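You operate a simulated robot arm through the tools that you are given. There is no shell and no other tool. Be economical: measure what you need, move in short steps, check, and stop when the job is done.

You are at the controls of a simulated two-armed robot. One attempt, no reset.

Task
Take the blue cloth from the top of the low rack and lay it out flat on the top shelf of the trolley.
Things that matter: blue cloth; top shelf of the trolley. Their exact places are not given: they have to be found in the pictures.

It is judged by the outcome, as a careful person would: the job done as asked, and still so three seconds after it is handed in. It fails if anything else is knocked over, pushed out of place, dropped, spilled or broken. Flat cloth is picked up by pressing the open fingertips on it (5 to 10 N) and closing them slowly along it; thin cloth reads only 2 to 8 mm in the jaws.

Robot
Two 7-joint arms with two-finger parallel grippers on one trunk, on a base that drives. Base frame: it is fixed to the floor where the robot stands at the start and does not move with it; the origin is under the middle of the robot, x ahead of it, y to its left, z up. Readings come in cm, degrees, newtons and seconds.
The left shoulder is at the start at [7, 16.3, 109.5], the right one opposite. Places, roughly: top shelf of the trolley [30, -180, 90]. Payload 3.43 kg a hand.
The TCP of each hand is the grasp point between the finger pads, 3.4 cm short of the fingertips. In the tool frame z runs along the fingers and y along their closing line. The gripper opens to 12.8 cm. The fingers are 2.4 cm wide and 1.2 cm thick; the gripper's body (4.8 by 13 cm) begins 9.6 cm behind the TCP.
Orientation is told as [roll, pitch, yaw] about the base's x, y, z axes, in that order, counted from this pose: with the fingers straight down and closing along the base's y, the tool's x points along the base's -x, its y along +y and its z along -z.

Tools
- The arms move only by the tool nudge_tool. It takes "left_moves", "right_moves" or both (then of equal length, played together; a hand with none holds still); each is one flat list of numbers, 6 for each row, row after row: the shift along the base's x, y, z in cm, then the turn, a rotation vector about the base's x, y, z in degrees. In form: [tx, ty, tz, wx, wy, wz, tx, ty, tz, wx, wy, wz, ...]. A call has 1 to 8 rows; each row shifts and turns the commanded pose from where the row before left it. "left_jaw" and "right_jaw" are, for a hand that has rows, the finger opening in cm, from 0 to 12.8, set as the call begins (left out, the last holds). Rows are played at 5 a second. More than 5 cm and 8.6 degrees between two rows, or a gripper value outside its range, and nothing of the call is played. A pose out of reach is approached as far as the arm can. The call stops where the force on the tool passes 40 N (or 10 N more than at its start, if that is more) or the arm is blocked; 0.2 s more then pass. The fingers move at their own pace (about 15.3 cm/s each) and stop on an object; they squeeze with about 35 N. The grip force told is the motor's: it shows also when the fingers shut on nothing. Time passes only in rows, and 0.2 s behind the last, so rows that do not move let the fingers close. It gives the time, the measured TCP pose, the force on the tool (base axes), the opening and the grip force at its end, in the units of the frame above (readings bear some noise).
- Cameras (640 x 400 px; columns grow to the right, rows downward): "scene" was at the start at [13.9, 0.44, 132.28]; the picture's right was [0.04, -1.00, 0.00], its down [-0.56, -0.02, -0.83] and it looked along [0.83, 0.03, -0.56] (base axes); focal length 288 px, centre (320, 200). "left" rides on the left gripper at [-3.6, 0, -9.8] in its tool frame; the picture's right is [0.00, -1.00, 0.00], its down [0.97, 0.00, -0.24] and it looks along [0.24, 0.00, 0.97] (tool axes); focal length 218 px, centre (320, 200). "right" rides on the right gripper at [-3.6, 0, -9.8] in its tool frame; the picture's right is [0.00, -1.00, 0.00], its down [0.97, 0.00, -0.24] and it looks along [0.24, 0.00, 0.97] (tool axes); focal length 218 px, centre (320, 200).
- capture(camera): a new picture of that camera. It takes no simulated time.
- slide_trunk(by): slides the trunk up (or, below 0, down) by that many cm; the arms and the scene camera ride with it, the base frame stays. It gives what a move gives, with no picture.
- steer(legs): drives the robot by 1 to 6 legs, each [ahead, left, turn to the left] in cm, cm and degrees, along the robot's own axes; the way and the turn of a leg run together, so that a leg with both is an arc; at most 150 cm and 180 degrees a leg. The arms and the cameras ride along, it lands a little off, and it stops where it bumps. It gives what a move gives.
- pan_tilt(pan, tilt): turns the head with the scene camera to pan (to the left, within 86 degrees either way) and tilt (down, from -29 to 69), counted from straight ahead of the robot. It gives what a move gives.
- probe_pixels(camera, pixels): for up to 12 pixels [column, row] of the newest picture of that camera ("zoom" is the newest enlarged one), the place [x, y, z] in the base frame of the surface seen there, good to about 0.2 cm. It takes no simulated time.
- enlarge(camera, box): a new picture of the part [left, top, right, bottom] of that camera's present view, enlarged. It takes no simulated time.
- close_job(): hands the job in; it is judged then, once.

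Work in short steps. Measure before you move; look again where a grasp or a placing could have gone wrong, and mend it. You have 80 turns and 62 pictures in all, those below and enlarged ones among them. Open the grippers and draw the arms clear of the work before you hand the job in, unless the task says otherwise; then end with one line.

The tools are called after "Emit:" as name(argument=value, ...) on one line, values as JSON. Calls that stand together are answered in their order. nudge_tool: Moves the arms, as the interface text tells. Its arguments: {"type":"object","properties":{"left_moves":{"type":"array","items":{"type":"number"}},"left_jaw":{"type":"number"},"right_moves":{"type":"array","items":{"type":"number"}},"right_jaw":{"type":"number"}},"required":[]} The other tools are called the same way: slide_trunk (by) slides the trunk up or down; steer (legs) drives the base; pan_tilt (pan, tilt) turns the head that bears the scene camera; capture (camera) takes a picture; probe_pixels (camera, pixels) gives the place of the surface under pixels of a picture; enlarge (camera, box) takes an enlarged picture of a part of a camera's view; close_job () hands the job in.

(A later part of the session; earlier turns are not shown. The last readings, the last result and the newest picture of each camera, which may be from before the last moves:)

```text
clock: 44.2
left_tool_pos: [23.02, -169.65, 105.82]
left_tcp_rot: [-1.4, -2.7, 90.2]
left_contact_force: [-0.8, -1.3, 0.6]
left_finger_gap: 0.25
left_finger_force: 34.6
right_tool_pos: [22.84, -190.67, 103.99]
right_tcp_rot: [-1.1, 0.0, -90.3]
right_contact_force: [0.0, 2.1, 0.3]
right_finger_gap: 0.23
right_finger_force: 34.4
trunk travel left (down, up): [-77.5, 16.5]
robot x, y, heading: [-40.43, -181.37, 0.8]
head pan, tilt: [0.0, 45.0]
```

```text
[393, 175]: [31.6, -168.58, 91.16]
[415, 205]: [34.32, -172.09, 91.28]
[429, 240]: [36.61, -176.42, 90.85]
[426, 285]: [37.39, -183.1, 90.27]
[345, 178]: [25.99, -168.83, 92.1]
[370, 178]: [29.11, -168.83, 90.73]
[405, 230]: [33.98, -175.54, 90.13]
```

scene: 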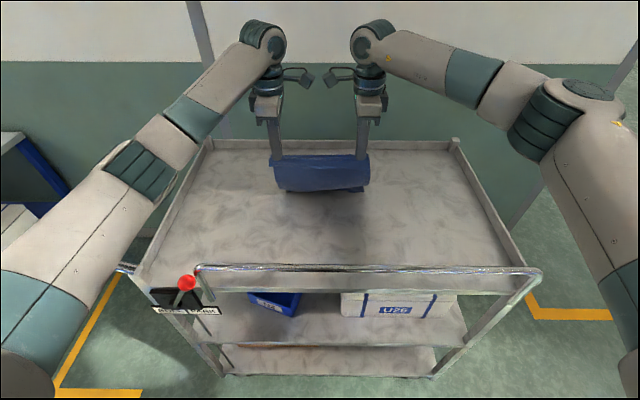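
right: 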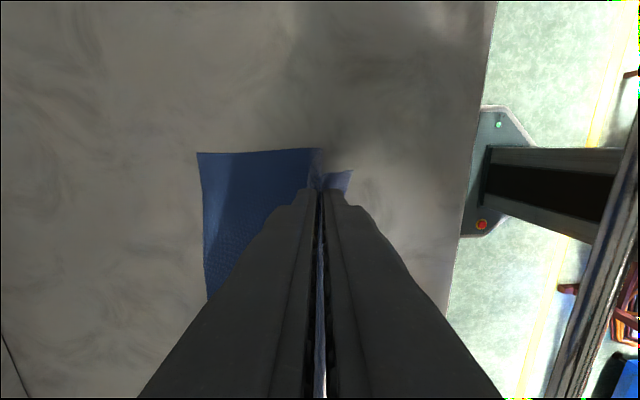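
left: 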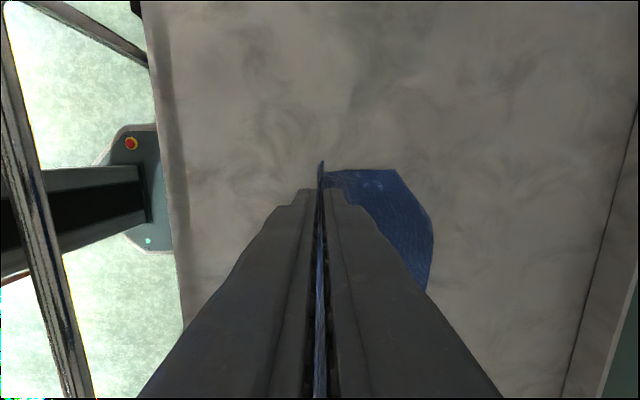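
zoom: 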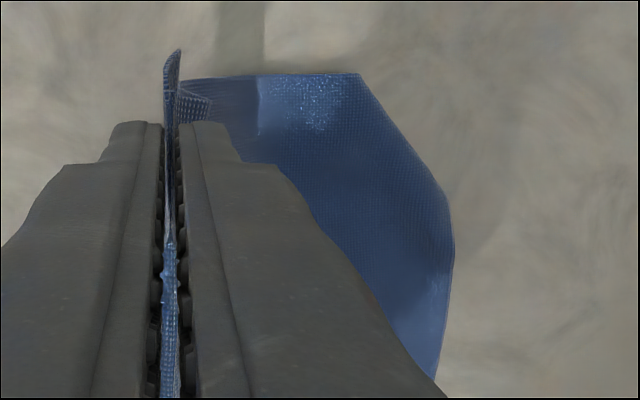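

The corner is folded under (fold line (31.6,-168.6)–(36.6,-176.4)), a loose roll. Dragging away from it, toward -x/-y, should peel it out since the lower layer sticks; I drag diagonally.

Emit:
nudge_tool(left_moves=[-0.8, -1.6, -0.6, 0, 0, 0, -0.8, -1.6, -0.6, 0, 0, 0, -0.8, -1.6, -0.6, 0, 0, 0, -0.8, -1.6, -0.3, 0, 0, 0, -0.8, -1.6, 0, 0, 0, 0, -0.8, -1.6, 0, 0, 0, 0, -0.8, -1.6, 0, 0, 0, 0], right_moves=[-0.8, -1.6, -0.1, 0, 0, 0, -0.8, -1.6, -0.1, 0, 0, 0, -0.8, -1.6, 0, 0, 0, 0, -0.8, -1.6, 0, 0, 0, 0, -0.8, -1.6, 0, 0, 0, 0, -0.8, -1.6, 0, 0, 0, 0, -0.8, -1.6, 0, 0, 0, 0])

Emit:
capture(camera="left")

Emit:
capture(camera="scene")

```text
clock: 45.8
left_tool_pos: [17.47, -180.95, 103.73]
left_tcp_rot: [-1.4, -2.8, 90.2]
left_contact_force: [-0.5, -2.4, -0.2]
left_finger_gap: 0.24
left_finger_force: 34.7
right_tool_pos: [17.31, -201.96, 103.84]
right_tcp_rot: [-1.1, 0.1, -90.1]
right_contact_force: [0.6, 2.4, -0.1]
right_finger_gap: 0.24
right_finger_force: 35.4
trunk travel left (down, up): [-77.5, 16.5]
robot x, y, heading: [-40.09, -181.76, 1.1]
head pan, tilt: [0.0, 45.0]
```

```text
32 pictures are left
```

left: 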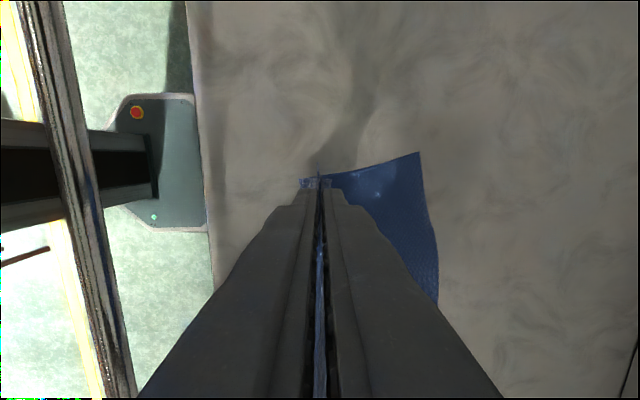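

```text
31 pictures are left
```

scene: 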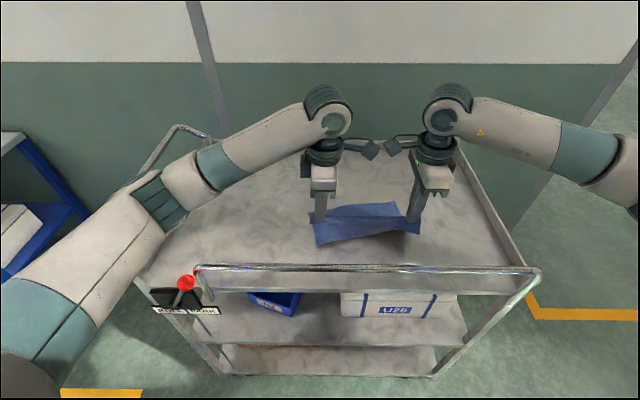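

The left corner has peeled out (px 418,152). I check the right side and far edge position.

Emit:
capture(camera="right")

Emit:
probe_pixels(camera="left", pixels=[[416, 156], [425, 200], [435, 260], [345, 175], [380, 170]])

```text
30 pictures are left
```

right: 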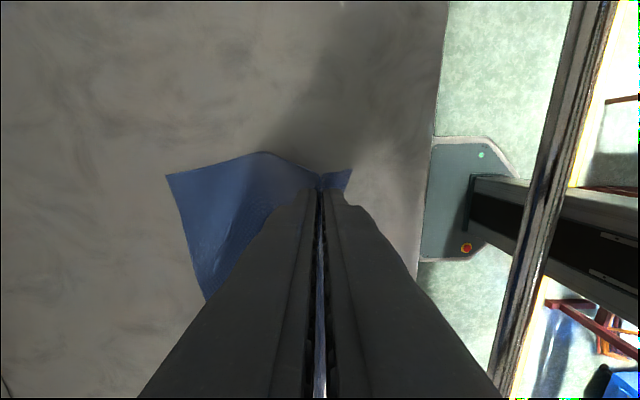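

```text
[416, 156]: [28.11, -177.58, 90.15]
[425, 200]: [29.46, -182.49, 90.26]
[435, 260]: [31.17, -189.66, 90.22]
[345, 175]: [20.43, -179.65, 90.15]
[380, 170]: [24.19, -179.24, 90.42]
```

The sheet lies low toward the robot (far edge x 28-34). I check how much room the base front (left px 200,150) has to the trolley, and the right far corner.

Emit:
probe_pixels(camera="left", pixels=[[150, 120], [190, 100], [203, 215], [215, 250], [190, 30], [130, 360]])

Emit:
probe_pixels(camera="right", pixels=[[170, 178], [190, 240], [262, 158], [240, 200], [435, 170], [470, 160], [345, 178], [425, 230]])

```text
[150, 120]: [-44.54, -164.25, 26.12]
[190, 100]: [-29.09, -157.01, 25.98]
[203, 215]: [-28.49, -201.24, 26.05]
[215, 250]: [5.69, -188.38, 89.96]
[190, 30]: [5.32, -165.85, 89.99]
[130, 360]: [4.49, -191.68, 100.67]
```

```text
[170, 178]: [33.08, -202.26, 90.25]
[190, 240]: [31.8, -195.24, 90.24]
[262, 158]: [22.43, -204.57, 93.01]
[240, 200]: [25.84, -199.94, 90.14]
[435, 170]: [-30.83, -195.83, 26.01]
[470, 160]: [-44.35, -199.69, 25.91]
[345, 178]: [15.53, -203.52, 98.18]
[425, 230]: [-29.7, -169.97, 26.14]
```

The sheet would end up too near the rail at x≈3. I lift it off, move the hands left 10 cm, and drive the base 5 cm forward (clearance is ample), to redo the same sequence farther in.

Emit:
nudge_tool(left_moves=[0, 0, 4, 0, 0, 0, 0, 0, 4, 0, 0, 0, 1, 2, 4, 0, 0, 0, 1, 3, 4.2, 0, 0, 0, 0, 3, 0, 0, 0, 0, 0, 3, 0, 0, 0, 0, 0, 0, 0, 0, 0, 0], right_moves=[0, 0, 4, 0, 0, 0, 0, 0, 4, 0, 0, 0, 1, 2, 4, 0, 0, 0, 1, 3, 2.6, 0, 0, 0, 0, 3, 0, 0, 0, 0, 0, 3, 0, 0, 0, 0, 0, 0, 0, 0, 0, 0])

Emit:
steer(legs=[[5, 0, -0.9]])

Emit:
nudge_tool(left_moves=[4, 0, 0, 0, 0, 0, 4, 0, 0, 0, 0, 0, 4, 0, 0, 0, 0, 0, 4, 0, 0, 0, 0, 0, 2, 0, 0, 0, 0, 0, 0, 0, 0, 0, 0, 0, 0, 0, 0, 0, 0, 0], right_moves=[4, 0, 0, 0, 0, 0, 4, 0, 0, 0, 0, 0, 4, 0, 0, 0, 0, 0, 4, 0, 0, 0, 0, 0, 2, 0, 0, 0, 0, 0, 0, 0, 0, 0, 0, 0, 0, 0, 0, 0, 0, 0])

Emit:
capture(camera="scene")

```text
refused: row 4 steps farther than a row can; nothing moved
```

```text
clock: 46.7
left_tool_pos: [22.09, -181.62, 103.98]
left_tcp_rot: [-1.4, -2.9, 89.2]
left_contact_force: [-1.2, -1.4, 0.3]
left_finger_gap: 0.25
left_finger_force: 35.3
right_tool_pos: [21.54, -202.67, 104.04]
right_tcp_rot: [-0.9, 0.0, -91.1]
right_contact_force: [-0.3, 2.8, 0.9]
right_finger_gap: 0.24
right_finger_force: 35.0
trunk travel left (down, up): [-77.5, 16.5]
robot x, y, heading: [-35.59, -181.58, -0.3]
head pan, tilt: [0.0, 45.0]
```

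```text
clock: 48.3
left_tool_pos: [40.55, -181.73, 103.71]
left_tcp_rot: [-1.3, -2.8, 89.2]
left_contact_force: [-0.6, -1.2, 0.4]
left_finger_gap: 0.25
left_finger_force: 34.4
right_tool_pos: [40.05, -202.72, 103.56]
right_tcp_rot: [-1.1, -0.1, -91.1]
right_contact_force: [0.0, 1.7, 0.0]
right_finger_gap: 0.23
right_finger_force: 34.7
trunk travel left (down, up): [-77.5, 16.5]
robot x, y, heading: [-35.2, -181.23, 0.2]
head pan, tilt: [0.0, 45.0]
```

```text
29 pictures are left
```

scene: 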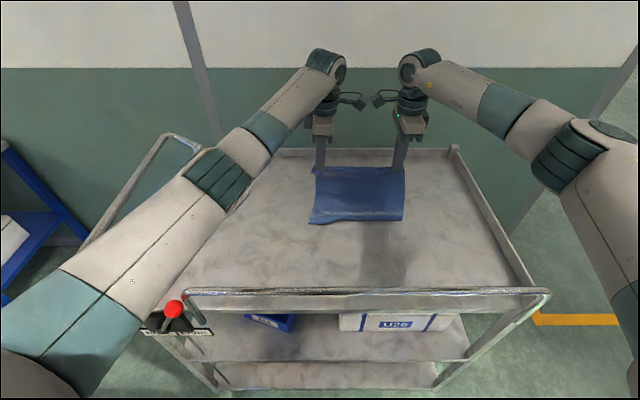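

The lift was refused as one row was too long, so the cloth just got drawn forward; its hem now trails toward the robot, which is an equally good way to lay it. I look closely.

Emit:
enlarge(camera="scene", box=[270, 130, 440, 236])

Emit:
probe_pixels(camera="scene", pixels=[[310, 222], [355, 218], [402, 220], [318, 200], [360, 200], [402, 200], [360, 180]])

```text
3.76 times, centred on (355, 183) of scene
```

zoom: 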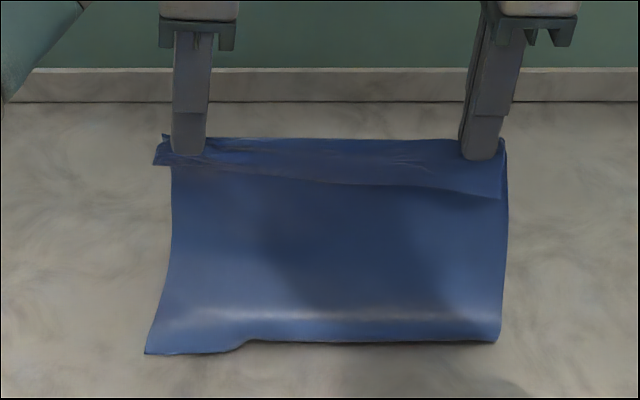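

```text
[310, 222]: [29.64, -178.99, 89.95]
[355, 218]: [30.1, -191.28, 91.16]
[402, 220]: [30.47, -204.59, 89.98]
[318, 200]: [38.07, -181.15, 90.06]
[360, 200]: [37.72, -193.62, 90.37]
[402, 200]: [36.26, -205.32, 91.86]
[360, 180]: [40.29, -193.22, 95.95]
```

The near hem is still tucked ~2 cm on the middle and right; more forward drag should peel it out. I draw 4.5 cm further forward.

Emit:
nudge_tool(left_moves=[1.1, 0, 0, 0, 0, 0, 1.1, 0, 0, 0, 0, 0, 1.1, 0, 0, 0, 0, 0, 1, 0, 0, 0, 0, 0, 0, 0, 0, 0, 0, 0], right_moves=[1.1, 0, 0, 0, 0, 0, 1.1, 0, 0, 0, 0, 0, 1.1, 0, 0, 0, 0, 0, 1, 0, 0, 0, 0, 0, 0, 0, 0, 0, 0, 0])

Emit:
enlarge(camera="scene", box=[270, 130, 440, 236])

```text
clock: 49.5
left_tool_pos: [44.68, -181.67, 103.78]
left_tcp_rot: [-1.3, -2.8, 89.3]
left_contact_force: [0.7, -2.1, 0.1]
left_finger_gap: 0.26
left_finger_force: 35.0
right_tool_pos: [44.34, -202.82, 103.78]
right_tcp_rot: [-1.1, 0.0, -91.1]
right_contact_force: [0.0, 3.0, 0.7]
right_finger_gap: 0.25
right_finger_force: 34.9
trunk travel left (down, up): [-77.5, 16.5]
robot x, y, heading: [-35.31, -181.42, -0.1]
head pan, tilt: [0.0, 45.0]
```

```text
3.76 times, centred on (355, 183) of scene
```

zoom: 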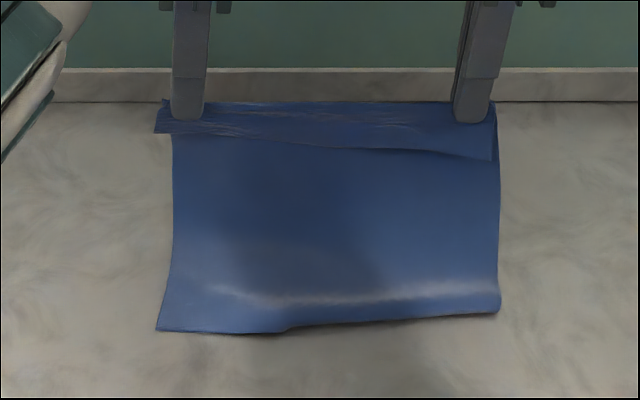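

The tuck is shrinking (now only from zoom px 285 rightward). I keep dragging forward and left, which also eases reach.

Emit:
nudge_tool(left_moves=[0.4, 1.5, 0, 0, 0, 0, 0.4, 1.5, 0, 0, 0, 0, 0.5, 1.5, 0, 0, 0, 0, 0.6, 1.5, 0, 0, 0, 0, 0.6, 1.5, 0, 0, 0, 0, 0.6, 1.5, 0, 0, 0, 0, 0.5, 1, 0, 0, 0, 0], right_moves=[0.4, 1.5, 0, 0, 0, 0, 0.4, 1.5, 0, 0, 0, 0, 0.5, 1.5, 0, 0, 0, 0, 0.6, 1.5, 0, 0, 0, 0, 0.6, 1.5, 0, 0, 0, 0, 0.6, 1.5, 0, 0, 0, 0, 0.5, 1, 0, 0, 0, 0])

Emit:
enlarge(camera="scene", box=[240, 130, 410, 236])

```text
clock: 51.1
left_tool_pos: [47.31, -171.66, 103.89]
left_tcp_rot: [-1.4, -2.6, 89.1]
left_contact_force: [-0.2, -14.0, -0.9]
left_finger_gap: 0.24
left_finger_force: 35.1
left hand out of reach, approached as far as the arm can: row 5, 7
right_tool_pos: [46.96, -193.93, 103.79]
right_tcp_rot: [-1.0, 0.3, -91.0]
right_contact_force: [-0.2, 15.0, 0.4]
right_finger_gap: 0.22
right_finger_force: 34.8
right hand out of reach, approached as far as the arm can: row 7
trunk travel left (down, up): [-77.5, 16.5]
robot x, y, heading: [-35.17, -181.62, -0.1]
head pan, tilt: [0.0, 45.0]
```

```text
3.76 times, centred on (325, 183) of scene
```

zoom: 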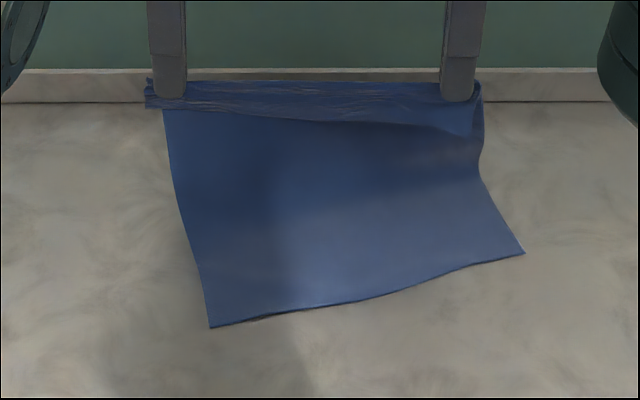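

Both hem corners are out and flat. Tension is 14 N, so I ease the hands together; first I measure the hem corners to place the held edge.

Emit:
probe_pixels(camera="zoom", pixels=[[212, 322], [522, 252], [350, 300], [300, 200], [400, 200], [190, 220], [480, 185]])

Emit:
nudge_tool(left_moves=[-0.3, -0.3, 0, 0, 0, 0], right_moves=[-0.3, 0.7, 0, 0, 0, 0])

```text
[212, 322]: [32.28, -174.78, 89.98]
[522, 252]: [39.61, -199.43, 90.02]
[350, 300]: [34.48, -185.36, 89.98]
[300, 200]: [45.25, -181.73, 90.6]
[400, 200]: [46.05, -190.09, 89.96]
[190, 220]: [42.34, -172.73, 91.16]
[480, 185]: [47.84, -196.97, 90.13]
```

```text
clock: 51.5
left_tool_pos: [47.32, -171.54, 103.66]
left_tcp_rot: [-1.0, -2.9, 89.3]
left_contact_force: [-1.4, -6.8, 0.0]
left_finger_gap: 0.24
left_finger_force: 34.6
right_tool_pos: [46.79, -193.21, 103.73]
right_tcp_rot: [-1.2, 0.0, -91.2]
right_contact_force: [-0.2, 6.3, -0.6]
right_finger_gap: 0.23
right_finger_force: 35.1
trunk travel left (down, up): [-77.5, 16.5]
robot x, y, heading: [-35.36, -181.49, -0.0]
head pan, tilt: [0.0, 45.0]
```

The sheet's proper held-edge position here would be out of reach, so I lift it clear and re-lay in this forward direction, which suits the hem's natural curl toward the robot: start near x≈17 and sweep to x≈37.

Emit:
nudge_tool(left_moves=[-1, 0, 4, 0, 0, 0, -1, 0, 4, 0, 0, 0, -1, 0, 4, 0, 0, 0, -3, 0, 3.8, 0, 0, 0, -4, 0, 0, 0, 0, 0, -4.5, 0, 0, 0, 0, 0, -4.5, 0, 0, 0, 0, 0, -4.5, 0, 0, 0, 0, 0], right_moves=[-1, 0, 4, 0, 0, 0, -1, 0, 4, 0, 0, 0, -1, 0, 4, 0, 0, 0, -3, 0, 2.6, 0, 0, 0, -4, 0, 0, 0, 0, 0, -4.5, 0, 0, 0, 0, 0, -4.5, 0, 0, 0, 0, 0, -4.5, 0, 0, 0, 0, 0])

Emit:
nudge_tool(left_moves=[-4, 0, 0, 0, 0, 0, -2, 0, 0, 0, 0, 0, 0, 0, 0, 0, 0, 0, 0, 0, 0, 0, 0, 0, 0, 0, 0, 0, 0, 0, 0, 0, 0, 0, 0, 0], right_moves=[-4, 0, 0, 0, 0, 0, -2, 0, 0, 0, 0, 0, 0, 0, 0, 0, 0, 0, 0, 0, 0, 0, 0, 0, 0, 0, 0, 0, 0, 0, 0, 0, 0, 0, 0, 0])

Emit:
capture(camera="scene")

```text
clock: 53.0
left_tool_pos: [44.65, -175.16, 120.97]
left_tcp_rot: [-0.2, -1.9, 88.3]
left_contact_force: [-13.4, -15.6, -2.4]
left_finger_gap: 0.26
left_finger_force: 34.5
left hand out of reach, approached as far as the arm can: row 1, 2, 3, 4, 5, 6, 7
right_tool_pos: [31.74, -192.65, 118.79]
right_tcp_rot: [-0.2, 1.0, -91.0]
right_contact_force: [13.6, 16.6, 2.1]
right_finger_gap: 0.25
right_finger_force: 34.6
trunk travel left (down, up): [-77.5, 16.5]
robot x, y, heading: [-35.34, -181.45, -0.2]
head pan, tilt: [0.0, 45.0]
stopped in row 7 (left hand): the force on the tool passed its limit (the readings are from after the stop); the commanded pose is now the measured one
```

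```text
clock: 53.4
left_tool_pos: [44.18, -176.19, 120.95]
left_tcp_rot: [0.5, -1.8, 87.8]
left_contact_force: [-17.2, -14.9, -2.4]
left_finger_gap: 0.24
left_finger_force: 35.1
left hand out of reach, approached as far as the arm can: row 1
right_tool_pos: [29.53, -192.37, 118.97]
right_tcp_rot: [0.4, 1.6, -91.1]
right_contact_force: [16.7, 15.4, 2.3]
right_finger_gap: 0.24
right_finger_force: 34.7
trunk travel left (down, up): [-77.5, 16.5]
robot x, y, heading: [-35.16, -181.64, 0.2]
head pan, tilt: [0.0, 45.0]
stopped in row 1 (left hand): the force on the tool passed its limit (the readings are from after the stop); the commanded pose is now the measured one
```

```text
25 pictures are left
```

scene: 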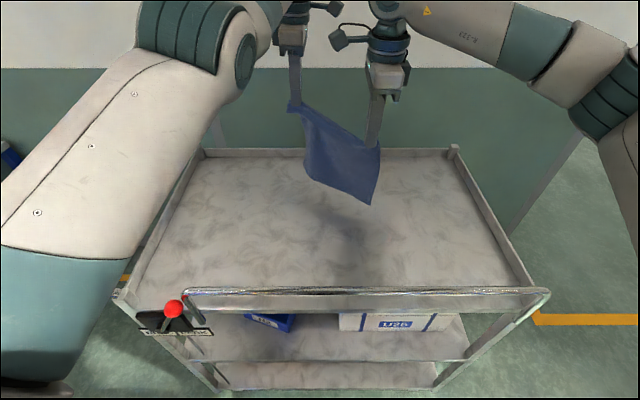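

The left arm got stuck at full stretch while the right moved back. I bring the right hand forward again to relieve tension, then retract the left in small moves with a bit of descent.

Emit:
nudge_tool(right_moves=[3.5, -0.8, 0, 0, 0, 0, 3.5, -0.8, 0, 0, 0, 0, 3, -1, 0, 0, 0, 0])

Emit:
nudge_tool(left_moves=[-1, 0, -1, 0, 0, 0, -1, 0, -1, 0, 0, 0, -1, 0, 0, 0, 0, 0], right_moves=[0, 0, 0, 0, 0, 0, 0, 0, 0, 0, 0, 0, 0, 0, 0, 0, 0, 0])

```text
clock: 54.2
left_tool_pos: [44.42, -175.49, 121.09]
left_tcp_rot: [0.2, -1.9, 88.2]
left_contact_force: [-0.3, -0.7, 0.3]
left_finger_gap: 0.26
left_finger_force: 35.7
right_tool_pos: [39.72, -195.13, 118.66]
right_tcp_rot: [0.0, 1.2, -91.0]
right_contact_force: [-0.2, 0.6, -0.1]
right_finger_gap: 0.23
right_finger_force: 35.6
trunk travel left (down, up): [-77.5, 16.5]
robot x, y, heading: [-35.23, -181.17, -0.3]
head pan, tilt: [0.0, 45.0]
```

```text
clock: 55.0
left_tool_pos: [44.4, -176.38, 119.63]
left_tcp_rot: [0.3, -1.9, 88.1]
left_contact_force: [0.0, -0.3, 1.0]
left_finger_gap: 0.24
left_finger_force: 35.3
left hand out of reach, approached as far as the arm can: row 1, 2, 3
right_tool_pos: [39.56, -195.1, 118.69]
right_tcp_rot: [0.1, 1.3, -91.0]
right_contact_force: [0.4, -0.2, -0.4]
right_finger_gap: 0.24
right_finger_force: 35.2
trunk travel left (down, up): [-77.5, 16.5]
robot x, y, heading: [-35.38, -181.58, -0.0]
head pan, tilt: [0.0, 45.0]
```

The left arm seems to be at a joint limit. I try turning its wrist a little (yaw down) with a small retreat.

Emit:
nudge_tool(left_moves=[0, 0, 0, 0, 0, -6, 0, 0, 0, 0, 0, -6, -1, 0, 0, 0, 0, -3, -1, 0, 0, 0, 0, 0])

```text
clock: 56.0
left_tool_pos: [44.33, -176.93, 119.87]
left_tcp_rot: [0.3, -1.8, 73.2]
left_contact_force: [-0.8, 0.6, -0.1]
left_finger_gap: 0.24
left_finger_force: 35.0
left hand out of reach, approached as far as the arm can: row 3, 4
right_tool_pos: [39.78, -195.19, 118.62]
right_tcp_rot: [0.2, 1.3, -91.0]
right_contact_force: [0.9, -0.6, -0.5]
right_finger_gap: 0.24
right_finger_force: 35.0
trunk travel left (down, up): [-77.5, 16.5]
robot x, y, heading: [-35.52, -181.28, 0.0]
head pan, tilt: [0.0, 45.0]
```

Yaw turns freely but retreat does not; I test outward (+y) and forward/up moves to leave the limit.

Emit:
nudge_tool(left_moves=[0, 1.5, 0, 0, 0, 2, 0, 1.5, 0, 0, 0, 2], right_moves=[1, 1, 0, 0, 0, 0, 1, 1, 0, 0, 0, 0])

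Emit:
nudge_tool(left_moves=[-1, 0, 0, 0, 0, 0])

Emit:
pan_tilt(pan=25, tilt=25)

Emit:
capture(camera="scene")

```text
clock: 56.6
left_tool_pos: [45.06, -173.88, 119.99]
left_tcp_rot: [0.2, -1.8, 77.3]
left_contact_force: [-0.1, -0.4, -0.2]
left_finger_gap: 0.23
left_finger_force: 35.8
left hand out of reach, approached as far as the arm can: row 1
right_tool_pos: [41.88, -192.87, 118.54]
right_tcp_rot: [0.1, 1.2, -90.9]
right_contact_force: [0.4, 0.0, 0.1]
right_finger_gap: 0.23
right_finger_force: 35.1
trunk travel left (down, up): [-77.5, 16.5]
robot x, y, heading: [-35.31, -181.68, -0.4]
head pan, tilt: [0.0, 45.0]
```

```text
clock: 57.0
left_tool_pos: [45.15, -174.1, 120.05]
left_tcp_rot: [0.3, -1.8, 77.2]
left_contact_force: [-0.2, 0.3, 0.0]
left_finger_gap: 0.22
left_finger_force: 34.9
left hand out of reach, approached as far as the arm can: row 1
right_tool_pos: [41.71, -192.9, 118.69]
right_tcp_rot: [0.1, 1.1, -91.0]
right_contact_force: [-0.5, 0.0, 0.2]
right_finger_gap: 0.23
right_finger_force: 34.8
trunk travel left (down, up): [-77.5, 16.5]
robot x, y, heading: [-35.61, -181.3, -0.2]
head pan, tilt: [0.0, 45.0]
```

```text
clock: 57.9
left_tool_pos: [45.04, -174.21, 120.05]
left_tcp_rot: [0.4, -1.9, 77.2]
left_contact_force: [0.2, -0.5, -0.9]
left_finger_gap: 0.26
left_finger_force: 34.9
right_tool_pos: [41.63, -193.02, 118.67]
right_tcp_rot: [0.1, 1.2, -90.9]
right_contact_force: [-0.3, -0.4, -0.4]
right_finger_gap: 0.24
right_finger_force: 34.6
trunk travel left (down, up): [-77.5, 16.5]
robot x, y, heading: [-35.47, -181.34, -0.3]
head pan, tilt: [25.0, 25.0]
```

```text
24 pictures are left
```

scene: 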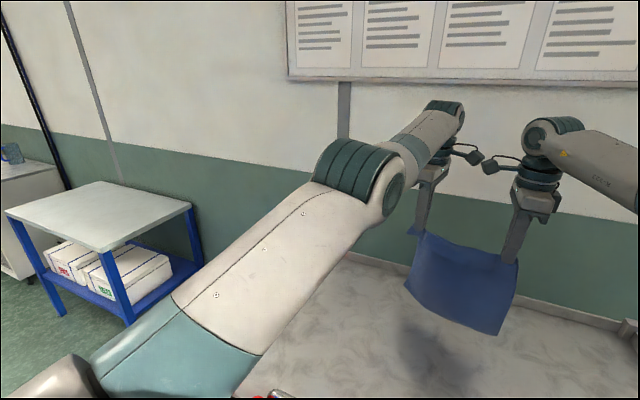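

The left arm is fully straight (singular). I raise the trunk 14 cm, then lower both hands by the same so the arm leaves the straight posture.

Emit:
slide_trunk(by=14)

Emit:
nudge_tool(left_moves=[0, 0, -3, 0, 0, 0, 0, 0, -3, 0, 0, 0, 0, 0, -3, 0, 0, 0, 0, 0, -3, 0, 0, 0], right_moves=[0, -0.5, -3, 0, 0, 0, 0, -0.5, -3, 0, 0, 0, 0, 0, -3, 0, 0, 0, 0, 0, -3, 0, 0, 0])

Emit:
nudge_tool(left_moves=[-1.5, 0, 0, 0, 0, 0, -1.5, 0, 0, 0, 0, 0], right_moves=[0, 0, 0, 0, 0, 0, 0, 0, 0, 0, 0, 0])

```text
clock: 59.5
left_tool_pos: [44.98, -174.11, 134.08]
left_tcp_rot: [0.3, -1.9, 77.2]
left_contact_force: [0.0, 0.0, -0.4]
left_finger_gap: 0.26
left_finger_force: 34.8
right_tool_pos: [41.69, -192.99, 132.57]
right_tcp_rot: [0.1, 1.2, -91.0]
right_contact_force: [-0.2, -0.9, -0.8]
right_finger_gap: 0.24
right_finger_force: 34.9
trunk travel left (down, up): [-91.5, 2.5]
robot x, y, heading: [-35.46, -181.49, -0.3]
head pan, tilt: [25.0, 25.0]
```

```text
clock: 60.5
left_tool_pos: [46.33, -174.52, 122.06]
left_tcp_rot: [0.5, -2.0, 77.1]
left_contact_force: [-0.7, 0.4, -1.1]
left_finger_gap: 0.23
left_finger_force: 34.7
left hand out of reach, approached as far as the arm can: row 1, 2, 3
right_tool_pos: [41.88, -194.0, 120.72]
right_tcp_rot: [0.0, 1.4, -90.8]
right_contact_force: [0.6, -0.2, 0.1]
right_finger_gap: 0.24
right_finger_force: 34.8
trunk travel left (down, up): [-91.5, 2.5]
robot x, y, heading: [-35.43, -181.94, -0.2]
head pan, tilt: [25.0, 25.0]
```

```text
clock: 61.1
left_tool_pos: [46.24, -174.74, 122.2]
left_tcp_rot: [0.5, -1.8, 77.2]
left_contact_force: [0.1, -0.2, 0.2]
left_finger_gap: 0.26
left_finger_force: 34.9
left hand out of reach, approached as far as the arm can: row 1, 2
right_tool_pos: [41.84, -194.07, 120.73]
right_tcp_rot: [0.1, 1.3, -91.1]
right_contact_force: [0.3, -0.2, -0.6]
right_finger_gap: 0.26
right_finger_force: 35.4
trunk travel left (down, up): [-91.5, 2.5]
robot x, y, heading: [-35.32, -181.41, 0.0]
head pan, tilt: [25.0, 25.0]
```

Left stays on its straight-arm sphere, so instead I let the base and trunk do the laying: hands stay fixed relative to the robot. I back up 25.5 cm, shift right 16.5, and turn 12.8° left so the hand line is parallel to y near x≈17.

Emit:
steer(legs=[[-25.5, -16.5, 0], [0, 0, 12.8]])

Emit:
pan_tilt(pan=0, tilt=38)

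Emit:
capture(camera="scene")

```text
clock: 64.0
left_tool_pos: [16.74, -173.14, 122.28]
left_tcp_rot: [0.3, -1.9, 90.2]
left_contact_force: [0.5, -0.4, -0.5]
left_finger_gap: 0.27
left_finger_force: 34.6
right_tool_pos: [16.85, -192.87, 120.74]
right_tcp_rot: [0.1, 1.2, -78.1]
right_contact_force: [0.2, -0.4, 0.0]
right_finger_gap: 0.24
right_finger_force: 35.1
trunk travel left (down, up): [-91.5, 2.5]
robot x, y, heading: [-61.31, -197.72, 12.8]
head pan, tilt: [25.0, 25.0]
```

```text
clock: 64.9
left_tool_pos: [16.85, -172.98, 122.25]
left_tcp_rot: [0.4, -1.8, 90.2]
left_contact_force: [-0.5, -0.7, -1.2]
left_finger_gap: 0.23
left_finger_force: 35.1
right_tool_pos: [16.82, -192.67, 120.82]
right_tcp_rot: [0.1, 1.3, -77.9]
right_contact_force: [0.1, -1.0, -0.6]
right_finger_gap: 0.22
right_finger_force: 35.2
trunk travel left (down, up): [-91.5, 2.5]
robot x, y, heading: [-61.41, -197.91, 12.9]
head pan, tilt: [0.0, 38.0]
```

```text
23 pictures are left
```

scene: 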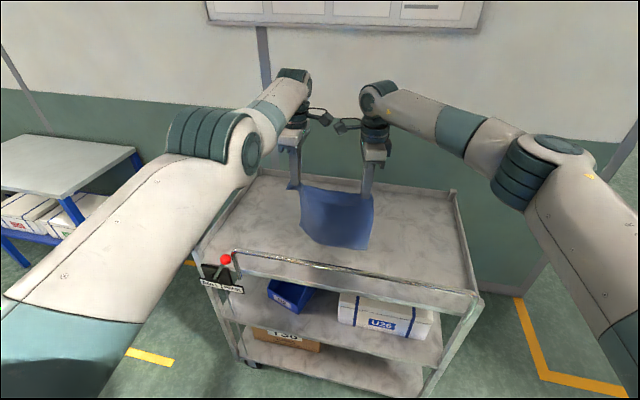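

Positions are as intended (both hands x≈16.8). I straighten and spread the right hand to make the cloth taut, then look at the hem.

Emit:
nudge_tool(right_moves=[0, -0.5, 0, 0, 0, -6, 0, -0.5, 0, 0, 0, -6, 0, -0.5, 0, 0, 0, 0, 0, 0, 0, 0, 0, 0])

Emit:
enlarge(camera="scene", box=[250, 160, 420, 266])

Emit:
probe_pixels(camera="zoom", pixels=[[200, 270], [325, 310], [440, 320], [210, 200], [440, 200]])

```text
clock: 65.9
left_tool_pos: [16.78, -173.03, 122.25]
left_tcp_rot: [0.3, -1.8, 90.2]
left_contact_force: [0.5, -1.2, 0.4]
left_finger_gap: 0.22
left_finger_force: 35.2
right_tool_pos: [16.77, -194.16, 120.74]
right_tcp_rot: [0.2, 1.3, -89.9]
right_contact_force: [-0.3, 1.7, 0.3]
right_finger_gap: 0.25
right_finger_force: 35.1
trunk travel left (down, up): [-91.5, 2.5]
robot x, y, heading: [-61.36, -197.79, 12.6]
head pan, tilt: [0.0, 38.0]
```

```text
3.76 times, centred on (335, 213) of scene
```

zoom: 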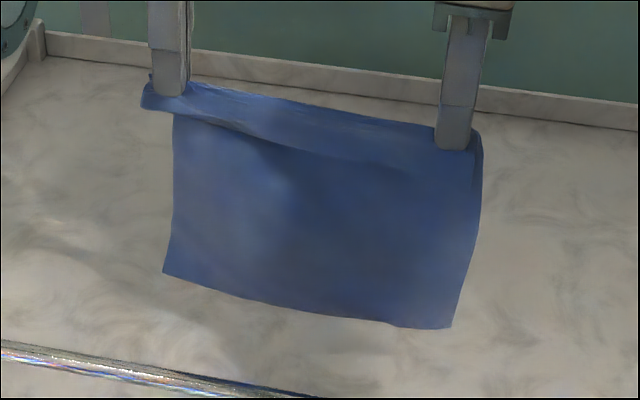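

```text
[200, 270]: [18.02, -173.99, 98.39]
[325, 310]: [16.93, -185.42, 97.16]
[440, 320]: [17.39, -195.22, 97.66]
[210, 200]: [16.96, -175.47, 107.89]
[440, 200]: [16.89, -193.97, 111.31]
```

The hem hangs evenly at z≈97. I lower the trunk 6.5 cm so the hem nearly touches, then alternate small forward drives and lowers; I stop after a few to check, and probe the left arm's underside for rail clearance.

Emit:
probe_pixels(camera="scene", pixels=[[200, 210], [235, 185], [250, 165], [150, 300], [540, 205], [520, 190]])

Emit:
slide_trunk(by=-7)

Emit:
steer(legs=[[3, -0.7, 0]])

Emit:
slide_trunk(by=-1.5)

Emit:
steer(legs=[[3, -0.7, 0]])

Emit:
enlarge(camera="scene", box=[230, 140, 420, 259])

```text
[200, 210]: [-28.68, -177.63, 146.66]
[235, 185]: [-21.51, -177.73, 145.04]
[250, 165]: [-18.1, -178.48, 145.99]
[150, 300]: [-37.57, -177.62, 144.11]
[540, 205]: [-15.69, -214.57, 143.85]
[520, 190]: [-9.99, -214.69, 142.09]
```

```text
clock: 67.0
left_tool_pos: [16.75, -173.05, 115.21]
left_tcp_rot: [0.4, -1.9, 90.2]
left_contact_force: [-0.1, -0.6, -0.4]
left_finger_gap: 0.26
left_finger_force: 34.7
right_tool_pos: [16.78, -194.22, 113.89]
right_tcp_rot: [0.1, 1.2, -90.0]
right_contact_force: [-0.8, 1.4, 1.0]
right_finger_gap: 0.25
right_finger_force: 35.1
trunk travel left (down, up): [-84.5, 9.5]
robot x, y, heading: [-61.26, -198.02, 12.9]
head pan, tilt: [0.0, 38.0]
```

```text
clock: 67.8
left_tool_pos: [19.0, -173.06, 115.85]
left_tcp_rot: [0.0, -1.9, 90.3]
left_contact_force: [-0.3, -0.8, 0.2]
left_finger_gap: 0.23
left_finger_force: 34.7
right_tool_pos: [19.05, -194.13, 114.26]
right_tcp_rot: [0.5, 1.3, -89.9]
right_contact_force: [-1.1, 1.1, 0.4]
right_finger_gap: 0.26
right_finger_force: 34.9
trunk travel left (down, up): [-84.5, 9.5]
robot x, y, heading: [-58.1, -197.58, 13.3]
head pan, tilt: [0.0, 38.0]
```

```text
clock: 68.4
left_tool_pos: [19.61, -173.03, 113.91]
left_tcp_rot: [0.3, -1.9, 90.2]
left_contact_force: [-0.4, -1.2, 0.5]
left_finger_gap: 0.26
left_finger_force: 34.4
right_tool_pos: [19.45, -194.13, 112.54]
right_tcp_rot: [0.2, 1.4, -89.8]
right_contact_force: [-0.1, 1.4, 0.3]
right_finger_gap: 0.22
right_finger_force: 34.9
trunk travel left (down, up): [-83.0, 11.0]
robot x, y, heading: [-58.61, -197.69, 12.9]
head pan, tilt: [0.0, 38.0]
```

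```text
clock: 69.3
left_tool_pos: [22.13, -172.78, 114.25]
left_tcp_rot: [0.0, -1.9, 90.4]
left_contact_force: [-0.2, -1.0, 0.2]
left_finger_gap: 0.25
left_finger_force: 35.9
right_tool_pos: [22.14, -194.05, 112.76]
right_tcp_rot: [0.3, 1.2, -89.8]
right_contact_force: [-0.6, 1.1, 0.1]
right_finger_gap: 0.24
right_finger_force: 35.1
trunk travel left (down, up): [-83.0, 11.0]
robot x, y, heading: [-55.29, -198.22, 13.1]
head pan, tilt: [0.0, 38.0]
```

```text
3.36 times, centred on (325, 200) of scene
```

zoom: 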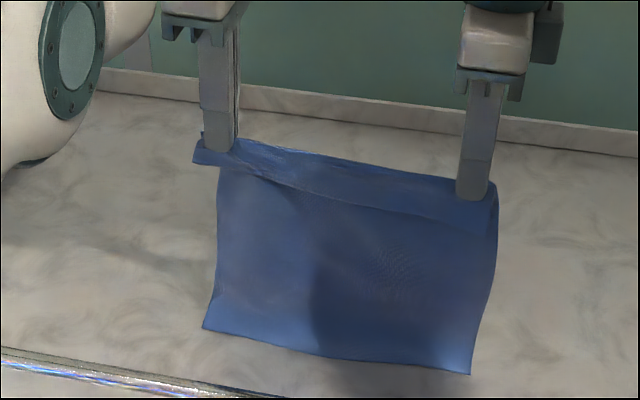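

The hem trails cleanly flat with both corners out. I continue alternating lower and forward.

Emit:
slide_trunk(by=-2.5)

Emit:
steer(legs=[[2.5, -0.57, 0]])

Emit:
slide_trunk(by=-2.5)

Emit:
steer(legs=[[2.5, -0.57, 0]])

Emit:
slide_trunk(by=-2.5)

Emit:
steer(legs=[[2.5, -0.57, 0]])

Emit:
slide_trunk(by=-2.5)

Emit:
enlarge(camera="scene", box=[230, 120, 420, 239])

Emit:
probe_pixels(camera="scene", pixels=[[320, 200]])

```text
clock: 70.0
left_tool_pos: [22.67, -172.95, 111.47]
left_tcp_rot: [0.3, -1.9, 90.2]
left_contact_force: [0.2, -1.0, 0.8]
left_finger_gap: 0.23
left_finger_force: 35.1
right_tool_pos: [22.73, -194.09, 109.78]
right_tcp_rot: [0.1, 1.3, -89.8]
right_contact_force: [0.1, 1.5, -0.2]
right_finger_gap: 0.23
right_finger_force: 35.1
trunk travel left (down, up): [-80.5, 13.5]
robot x, y, heading: [-55.12, -198.21, 13.1]
head pan, tilt: [0.0, 38.0]
```

```text
clock: 70.8
left_tool_pos: [24.76, -172.9, 111.83]
left_tcp_rot: [0.0, -1.9, 90.3]
left_contact_force: [-1.0, -1.0, 0.7]
left_finger_gap: 0.24
left_finger_force: 35.3
right_tool_pos: [24.7, -194.08, 110.3]
right_tcp_rot: [0.4, 1.3, -89.9]
right_contact_force: [-1.3, 1.3, 0.3]
right_finger_gap: 0.23
right_finger_force: 35.4
trunk travel left (down, up): [-80.5, 13.5]
robot x, y, heading: [-53.05, -197.86, 13.4]
head pan, tilt: [0.0, 38.0]
```

```text
clock: 71.5
left_tool_pos: [25.21, -172.97, 108.9]
left_tcp_rot: [0.2, -1.9, 90.3]
left_contact_force: [-0.7, -0.9, 0.3]
left_finger_gap: 0.24
left_finger_force: 35.0
right_tool_pos: [25.25, -194.05, 107.37]
right_tcp_rot: [0.2, 1.3, -89.9]
right_contact_force: [-0.3, 1.1, 0.6]
right_finger_gap: 0.23
right_finger_force: 35.4
trunk travel left (down, up): [-78.0, 16.0]
robot x, y, heading: [-52.81, -198.34, 13.2]
head pan, tilt: [0.0, 38.0]
```

```text
clock: 72.3
left_tool_pos: [27.41, -172.97, 109.28]
left_tcp_rot: [-0.1, -1.8, 90.3]
left_contact_force: [-0.5, -1.6, -0.4]
left_finger_gap: 0.28
left_finger_force: 35.4
right_tool_pos: [27.24, -194.1, 108.02]
right_tcp_rot: [0.4, 1.4, -89.7]
right_contact_force: [-0.8, 0.6, 1.0]
right_finger_gap: 0.25
right_finger_force: 35.2
trunk travel left (down, up): [-78.0, 16.0]
robot x, y, heading: [-50.38, -197.76, 13.0]
head pan, tilt: [0.0, 38.0]
```

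```text
clock: 73.0
left_tool_pos: [27.75, -172.96, 106.46]
left_tcp_rot: [0.2, -1.9, 90.3]
left_contact_force: [0.6, -0.6, -0.6]
left_finger_gap: 0.23
left_finger_force: 34.8
right_tool_pos: [27.78, -194.06, 105.02]
right_tcp_rot: [0.2, 1.3, -89.8]
right_contact_force: [0.8, 0.1, 0.4]
right_finger_gap: 0.23
right_finger_force: 34.9
trunk travel left (down, up): [-75.5, 18.5]
robot x, y, heading: [-50.32, -198.16, 13.0]
head pan, tilt: [0.0, 38.0]
```

```text
clock: 73.8
left_tool_pos: [29.88, -172.93, 106.85]
left_tcp_rot: [0.0, -1.9, 90.3]
left_contact_force: [-0.4, -1.6, 0.1]
left_finger_gap: 0.24
left_finger_force: 35.1
right_tool_pos: [29.76, -194.01, 105.42]
right_tcp_rot: [0.4, 1.4, -89.8]
right_contact_force: [-0.6, 0.4, 0.1]
right_finger_gap: 0.23
right_finger_force: 35.2
trunk travel left (down, up): [-75.5, 18.5]
robot x, y, heading: [-47.38, -197.79, 13.0]
head pan, tilt: [0.0, 38.0]
```

```text
clock: 74.5
left_tool_pos: [30.3, -173.02, 103.93]
left_tcp_rot: [0.3, -1.9, 90.3]
left_contact_force: [0.2, -0.5, -1.4]
left_finger_gap: 0.24
left_finger_force: 34.9
right_tool_pos: [30.24, -194.09, 102.53]
right_tcp_rot: [0.1, 1.3, -89.8]
right_contact_force: [0.0, 1.2, -0.7]
right_finger_gap: 0.25
right_finger_force: 35.2
trunk travel left (down, up): [-73.0, 21.0]
robot x, y, heading: [-47.71, -197.91, 13.3]
head pan, tilt: [0.0, 38.0]
```

```text
3.36 times, centred on (325, 180) of scene
```

zoom: 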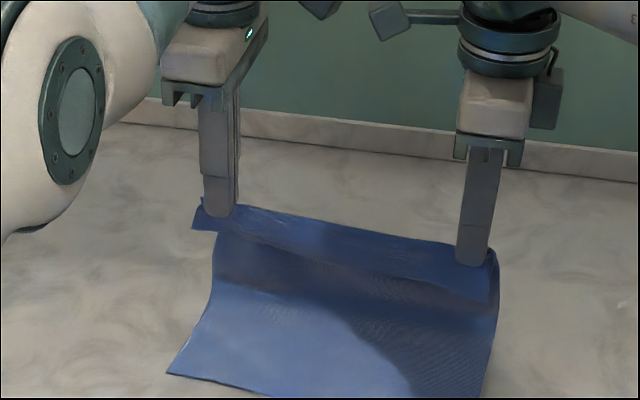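

```text
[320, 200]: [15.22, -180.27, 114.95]
```

Going well. I level the left hand (-1.3) and continue down and forward to just above the shelf.

Emit:
nudge_tool(left_moves=[0, 0, -0.7, 0, 0, 0, 0, 0, -0.6, 0, 0, 0])

Emit:
steer(legs=[[2.5, -0.57, 0]])

Emit:
slide_trunk(by=-3)

Emit:
steer(legs=[[2.5, -0.57, 0]])

Emit:
slide_trunk(by=-3)

Emit:
steer(legs=[[2, -0.45, 0]])

Emit:
pan_tilt(pan=0, tilt=42)

Emit:
capture(camera="scene")

```text
clock: 75.2
left_tool_pos: [30.38, -172.8, 102.65]
left_tcp_rot: [0.3, -2.0, 90.4]
left_contact_force: [-0.3, -0.4, 0.8]
left_finger_gap: 0.24
left_finger_force: 35.0
right_tool_pos: [30.26, -194.04, 102.48]
right_tcp_rot: [0.2, 1.3, -89.8]
right_contact_force: [0.6, 0.2, 0.0]
right_finger_gap: 0.25
right_finger_force: 35.0
trunk travel left (down, up): [-73.0, 21.0]
robot x, y, heading: [-47.79, -197.94, 12.9]
head pan, tilt: [0.0, 38.0]
```

```text
clock: 76.0
left_tool_pos: [32.32, -172.95, 103.16]
left_tcp_rot: [0.0, -1.9, 90.2]
left_contact_force: [-0.4, -0.4, 0.0]
left_finger_gap: 0.26
left_finger_force: 35.1
right_tool_pos: [32.3, -193.98, 102.88]
right_tcp_rot: [0.4, 1.3, -89.8]
right_contact_force: [-0.8, 0.8, 0.3]
right_finger_gap: 0.28
right_finger_force: 35.2
trunk travel left (down, up): [-73.0, 21.0]
robot x, y, heading: [-45.12, -197.56, 13.4]
head pan, tilt: [0.0, 38.0]
```

```text
clock: 76.7
left_tool_pos: [32.82, -172.82, 99.62]
left_tcp_rot: [0.2, -1.9, 90.2]
left_contact_force: [-0.6, 0.2, -0.4]
left_finger_gap: 0.24
left_finger_force: 35.4
right_tool_pos: [32.67, -194.03, 99.42]
right_tcp_rot: [0.2, 1.3, -89.7]
right_contact_force: [0.4, 1.5, 0.2]
right_finger_gap: 0.26
right_finger_force: 35.1
trunk travel left (down, up): [-70.0, 24.0]
robot x, y, heading: [-45.1, -197.92, 13.0]
head pan, tilt: [0.0, 38.0]
```

```text
clock: 77.5
left_tool_pos: [34.94, -173.12, 100.09]
left_tcp_rot: [0.1, -1.9, 90.3]
left_contact_force: [-0.6, -1.5, -0.3]
left_finger_gap: 0.24
left_finger_force: 35.0
right_tool_pos: [34.88, -194.02, 99.92]
right_tcp_rot: [0.5, 1.4, -89.8]
right_contact_force: [-0.9, 0.8, 1.3]
right_finger_gap: 0.24
right_finger_force: 34.9
trunk travel left (down, up): [-70.0, 24.0]
robot x, y, heading: [-42.78, -197.83, 13.0]
head pan, tilt: [0.0, 38.0]
```

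```text
clock: 78.3
left_tool_pos: [35.45, -172.91, 96.75]
left_tcp_rot: [0.3, -1.9, 90.2]
left_contact_force: [1.0, -0.7, -0.6]
left_finger_gap: 0.24
left_finger_force: 35.3
right_tool_pos: [35.25, -193.95, 96.52]
right_tcp_rot: [0.2, 1.4, -89.6]
right_contact_force: [0.1, 0.9, 0.2]
right_finger_gap: 0.24
right_finger_force: 34.3
trunk travel left (down, up): [-67.0, 27.0]
robot x, y, heading: [-42.72, -197.28, 13.1]
head pan, tilt: [0.0, 38.0]
```

```text
clock: 79.1
left_tool_pos: [37.16, -172.97, 97.17]
left_tcp_rot: [0.0, -1.9, 90.4]
left_contact_force: [-0.2, -0.6, 0.3]
left_finger_gap: 0.25
left_finger_force: 35.3
right_tool_pos: [36.85, -194.04, 96.95]
right_tcp_rot: [0.4, 1.4, -89.7]
right_contact_force: [0.1, 0.8, 0.4]
right_finger_gap: 0.22
right_finger_force: 35.2
trunk travel left (down, up): [-67.0, 27.0]
robot x, y, heading: [-40.68, -197.74, 13.1]
head pan, tilt: [0.0, 38.0]
```

```text
clock: 79.7
left_tool_pos: [37.24, -173.01, 96.92]
left_tcp_rot: [0.2, -1.9, 90.3]
left_contact_force: [0.3, -0.2, -0.5]
left_finger_gap: 0.22
left_finger_force: 34.9
right_tool_pos: [37.31, -193.99, 96.74]
right_tcp_rot: [0.2, 1.5, -89.7]
right_contact_force: [-0.4, -0.1, 0.9]
right_finger_gap: 0.25
right_finger_force: 34.9
trunk travel left (down, up): [-67.0, 27.0]
robot x, y, heading: [-40.52, -198.01, 13.2]
head pan, tilt: [0.0, 42.0]
```

```text
19 pictures are left
```

scene: 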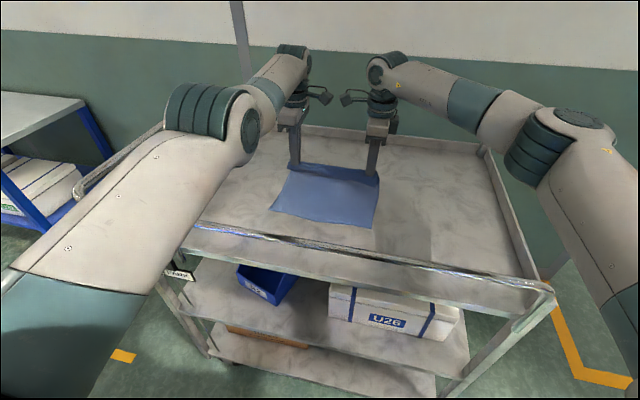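

The sheet lies nearly flat. I lower 2 cm more, creep forward, and check hem position and tail with an enlarged view.

Emit:
slide_trunk(by=-2)

Emit:
steer(legs=[[1.2, -0.27, 0]])

Emit:
slide_trunk(by=-0.8)

Emit:
enlarge(camera="scene", box=[240, 130, 410, 236])

Emit:
probe_pixels(camera="zoom", pixels=[[125, 280], [490, 350], [300, 310], [250, 200], [400, 230], [300, 150], [300, 170], [180, 160]])

```text
clock: 80.4
left_tool_pos: [37.21, -172.89, 94.9]
left_tcp_rot: [0.1, -1.8, 90.4]
left_contact_force: [0.1, -0.7, 0.1]
left_finger_gap: 0.22
left_finger_force: 35.1
right_tool_pos: [37.23, -193.99, 94.68]
right_tcp_rot: [0.3, 1.5, -89.7]
right_contact_force: [0.3, -0.1, 0.1]
right_finger_gap: 0.25
right_finger_force: 35.1
trunk travel left (down, up): [-65.0, 29.0]
robot x, y, heading: [-40.83, -198.0, 13.0]
head pan, tilt: [0.0, 42.0]
```

```text
clock: 81.1
left_tool_pos: [38.41, -172.92, 95.07]
left_tcp_rot: [0.0, -2.0, 90.3]
left_contact_force: [0.5, -0.6, -0.3]
left_finger_gap: 0.24
left_finger_force: 34.7
right_tool_pos: [38.29, -193.95, 94.86]
right_tcp_rot: [0.3, 1.4, -89.7]
right_contact_force: [0.2, 0.3, -0.3]
right_finger_gap: 0.22
right_finger_force: 35.5
trunk travel left (down, up): [-65.0, 29.0]
robot x, y, heading: [-39.77, -197.97, 13.4]
head pan, tilt: [0.0, 42.0]
```

```text
clock: 81.7
left_tool_pos: [38.4, -172.89, 94.13]
left_tcp_rot: [0.1, -1.9, 90.3]
left_contact_force: [-1.0, -0.4, 1.3]
left_finger_gap: 0.25
left_finger_force: 34.4
right_tool_pos: [38.53, -194.0, 93.89]
right_tcp_rot: [0.2, 1.5, -89.7]
right_contact_force: [-0.2, -0.3, 3.9]
right_finger_gap: 0.23
right_finger_force: 35.1
trunk travel left (down, up): [-64.2, 29.8]
robot x, y, heading: [-39.43, -197.81, 12.7]
head pan, tilt: [0.0, 42.0]
```

```text
3.76 times, centred on (325, 183) of scene
```

zoom: 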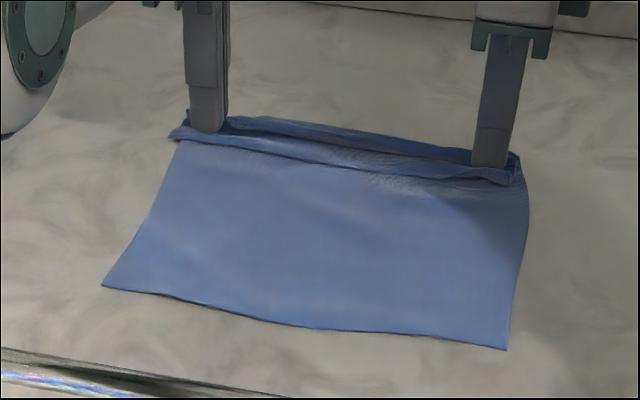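

```text
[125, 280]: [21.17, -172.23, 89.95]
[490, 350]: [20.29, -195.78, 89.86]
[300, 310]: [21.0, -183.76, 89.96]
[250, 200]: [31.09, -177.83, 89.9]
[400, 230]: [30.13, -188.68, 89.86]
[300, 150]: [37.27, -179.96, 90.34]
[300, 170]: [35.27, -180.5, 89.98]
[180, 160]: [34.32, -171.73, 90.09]
```

The sheet lies flat from x 20.5 to 38.5 with only the short tail strip (x≈34.5–38) lying back over it. I release with a small opening, raise by the trunk and look.

Emit:
nudge_tool(left_moves=[0, 0, 0, 0, 0, 0, 0, 0, 0, 0, 0, 0], right_moves=[0, 0, 0, 0, 0, 0, 0, 0, 0, 0, 0, 0], left_jaw=1.6, right_jaw=1.6)

Emit:
slide_trunk(by=8)

Emit:
enlarge(camera="scene", box=[240, 130, 410, 236])

Emit:
capture(camera="right")

```text
clock: 82.3
left_tool_pos: [38.51, -172.86, 94.12]
left_tcp_rot: [0.1, -1.9, 90.3]
left_contact_force: [0.3, 0.2, 0.6]
left_finger_gap: 1.59
left_finger_force: 0.1
right_tool_pos: [38.39, -194.01, 93.88]
right_tcp_rot: [0.2, 1.4, -89.7]
right_contact_force: [0.1, -0.5, 0.3]
right_finger_gap: 1.6
right_finger_force: 0.0
trunk travel left (down, up): [-64.2, 29.8]
robot x, y, heading: [-39.62, -197.9, 12.7]
head pan, tilt: [0.0, 42.0]
```

```text
clock: 83.5
left_tool_pos: [38.65, -172.88, 102.16]
left_tcp_rot: [0.1, -2.0, 90.2]
left_contact_force: [-0.3, 0.0, -0.5]
left_finger_gap: 1.59
left_finger_force: 0.0
right_tool_pos: [38.42, -194.01, 101.71]
right_tcp_rot: [0.3, 1.3, -89.7]
right_contact_force: [0.4, 0.7, -0.1]
right_finger_gap: 1.6
right_finger_force: 0.1
trunk travel left (down, up): [-72.2, 21.8]
robot x, y, heading: [-39.52, -197.88, 13.1]
head pan, tilt: [0.0, 42.0]
```

```text
3.76 times, centred on (325, 183) of scene
```

zoom: 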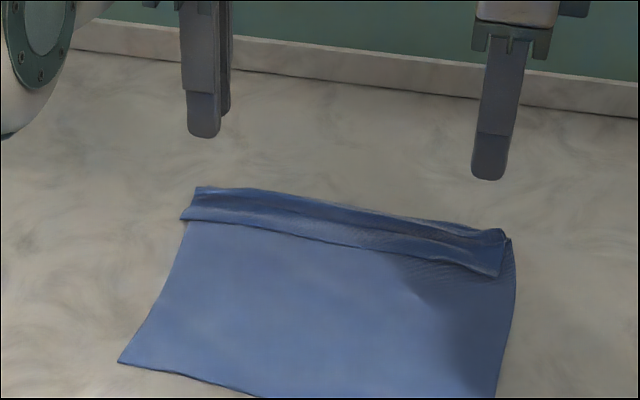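

```text
16 pictures are left
```

right: 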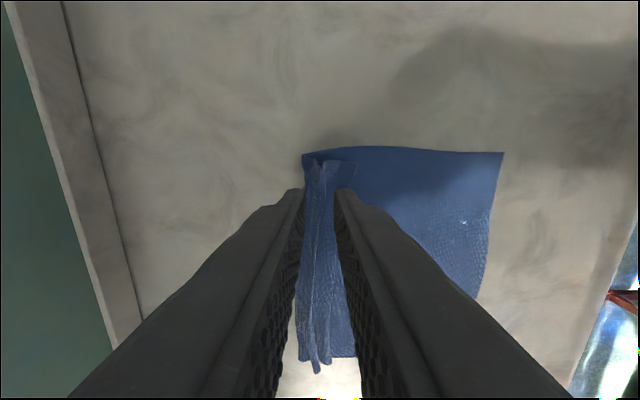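

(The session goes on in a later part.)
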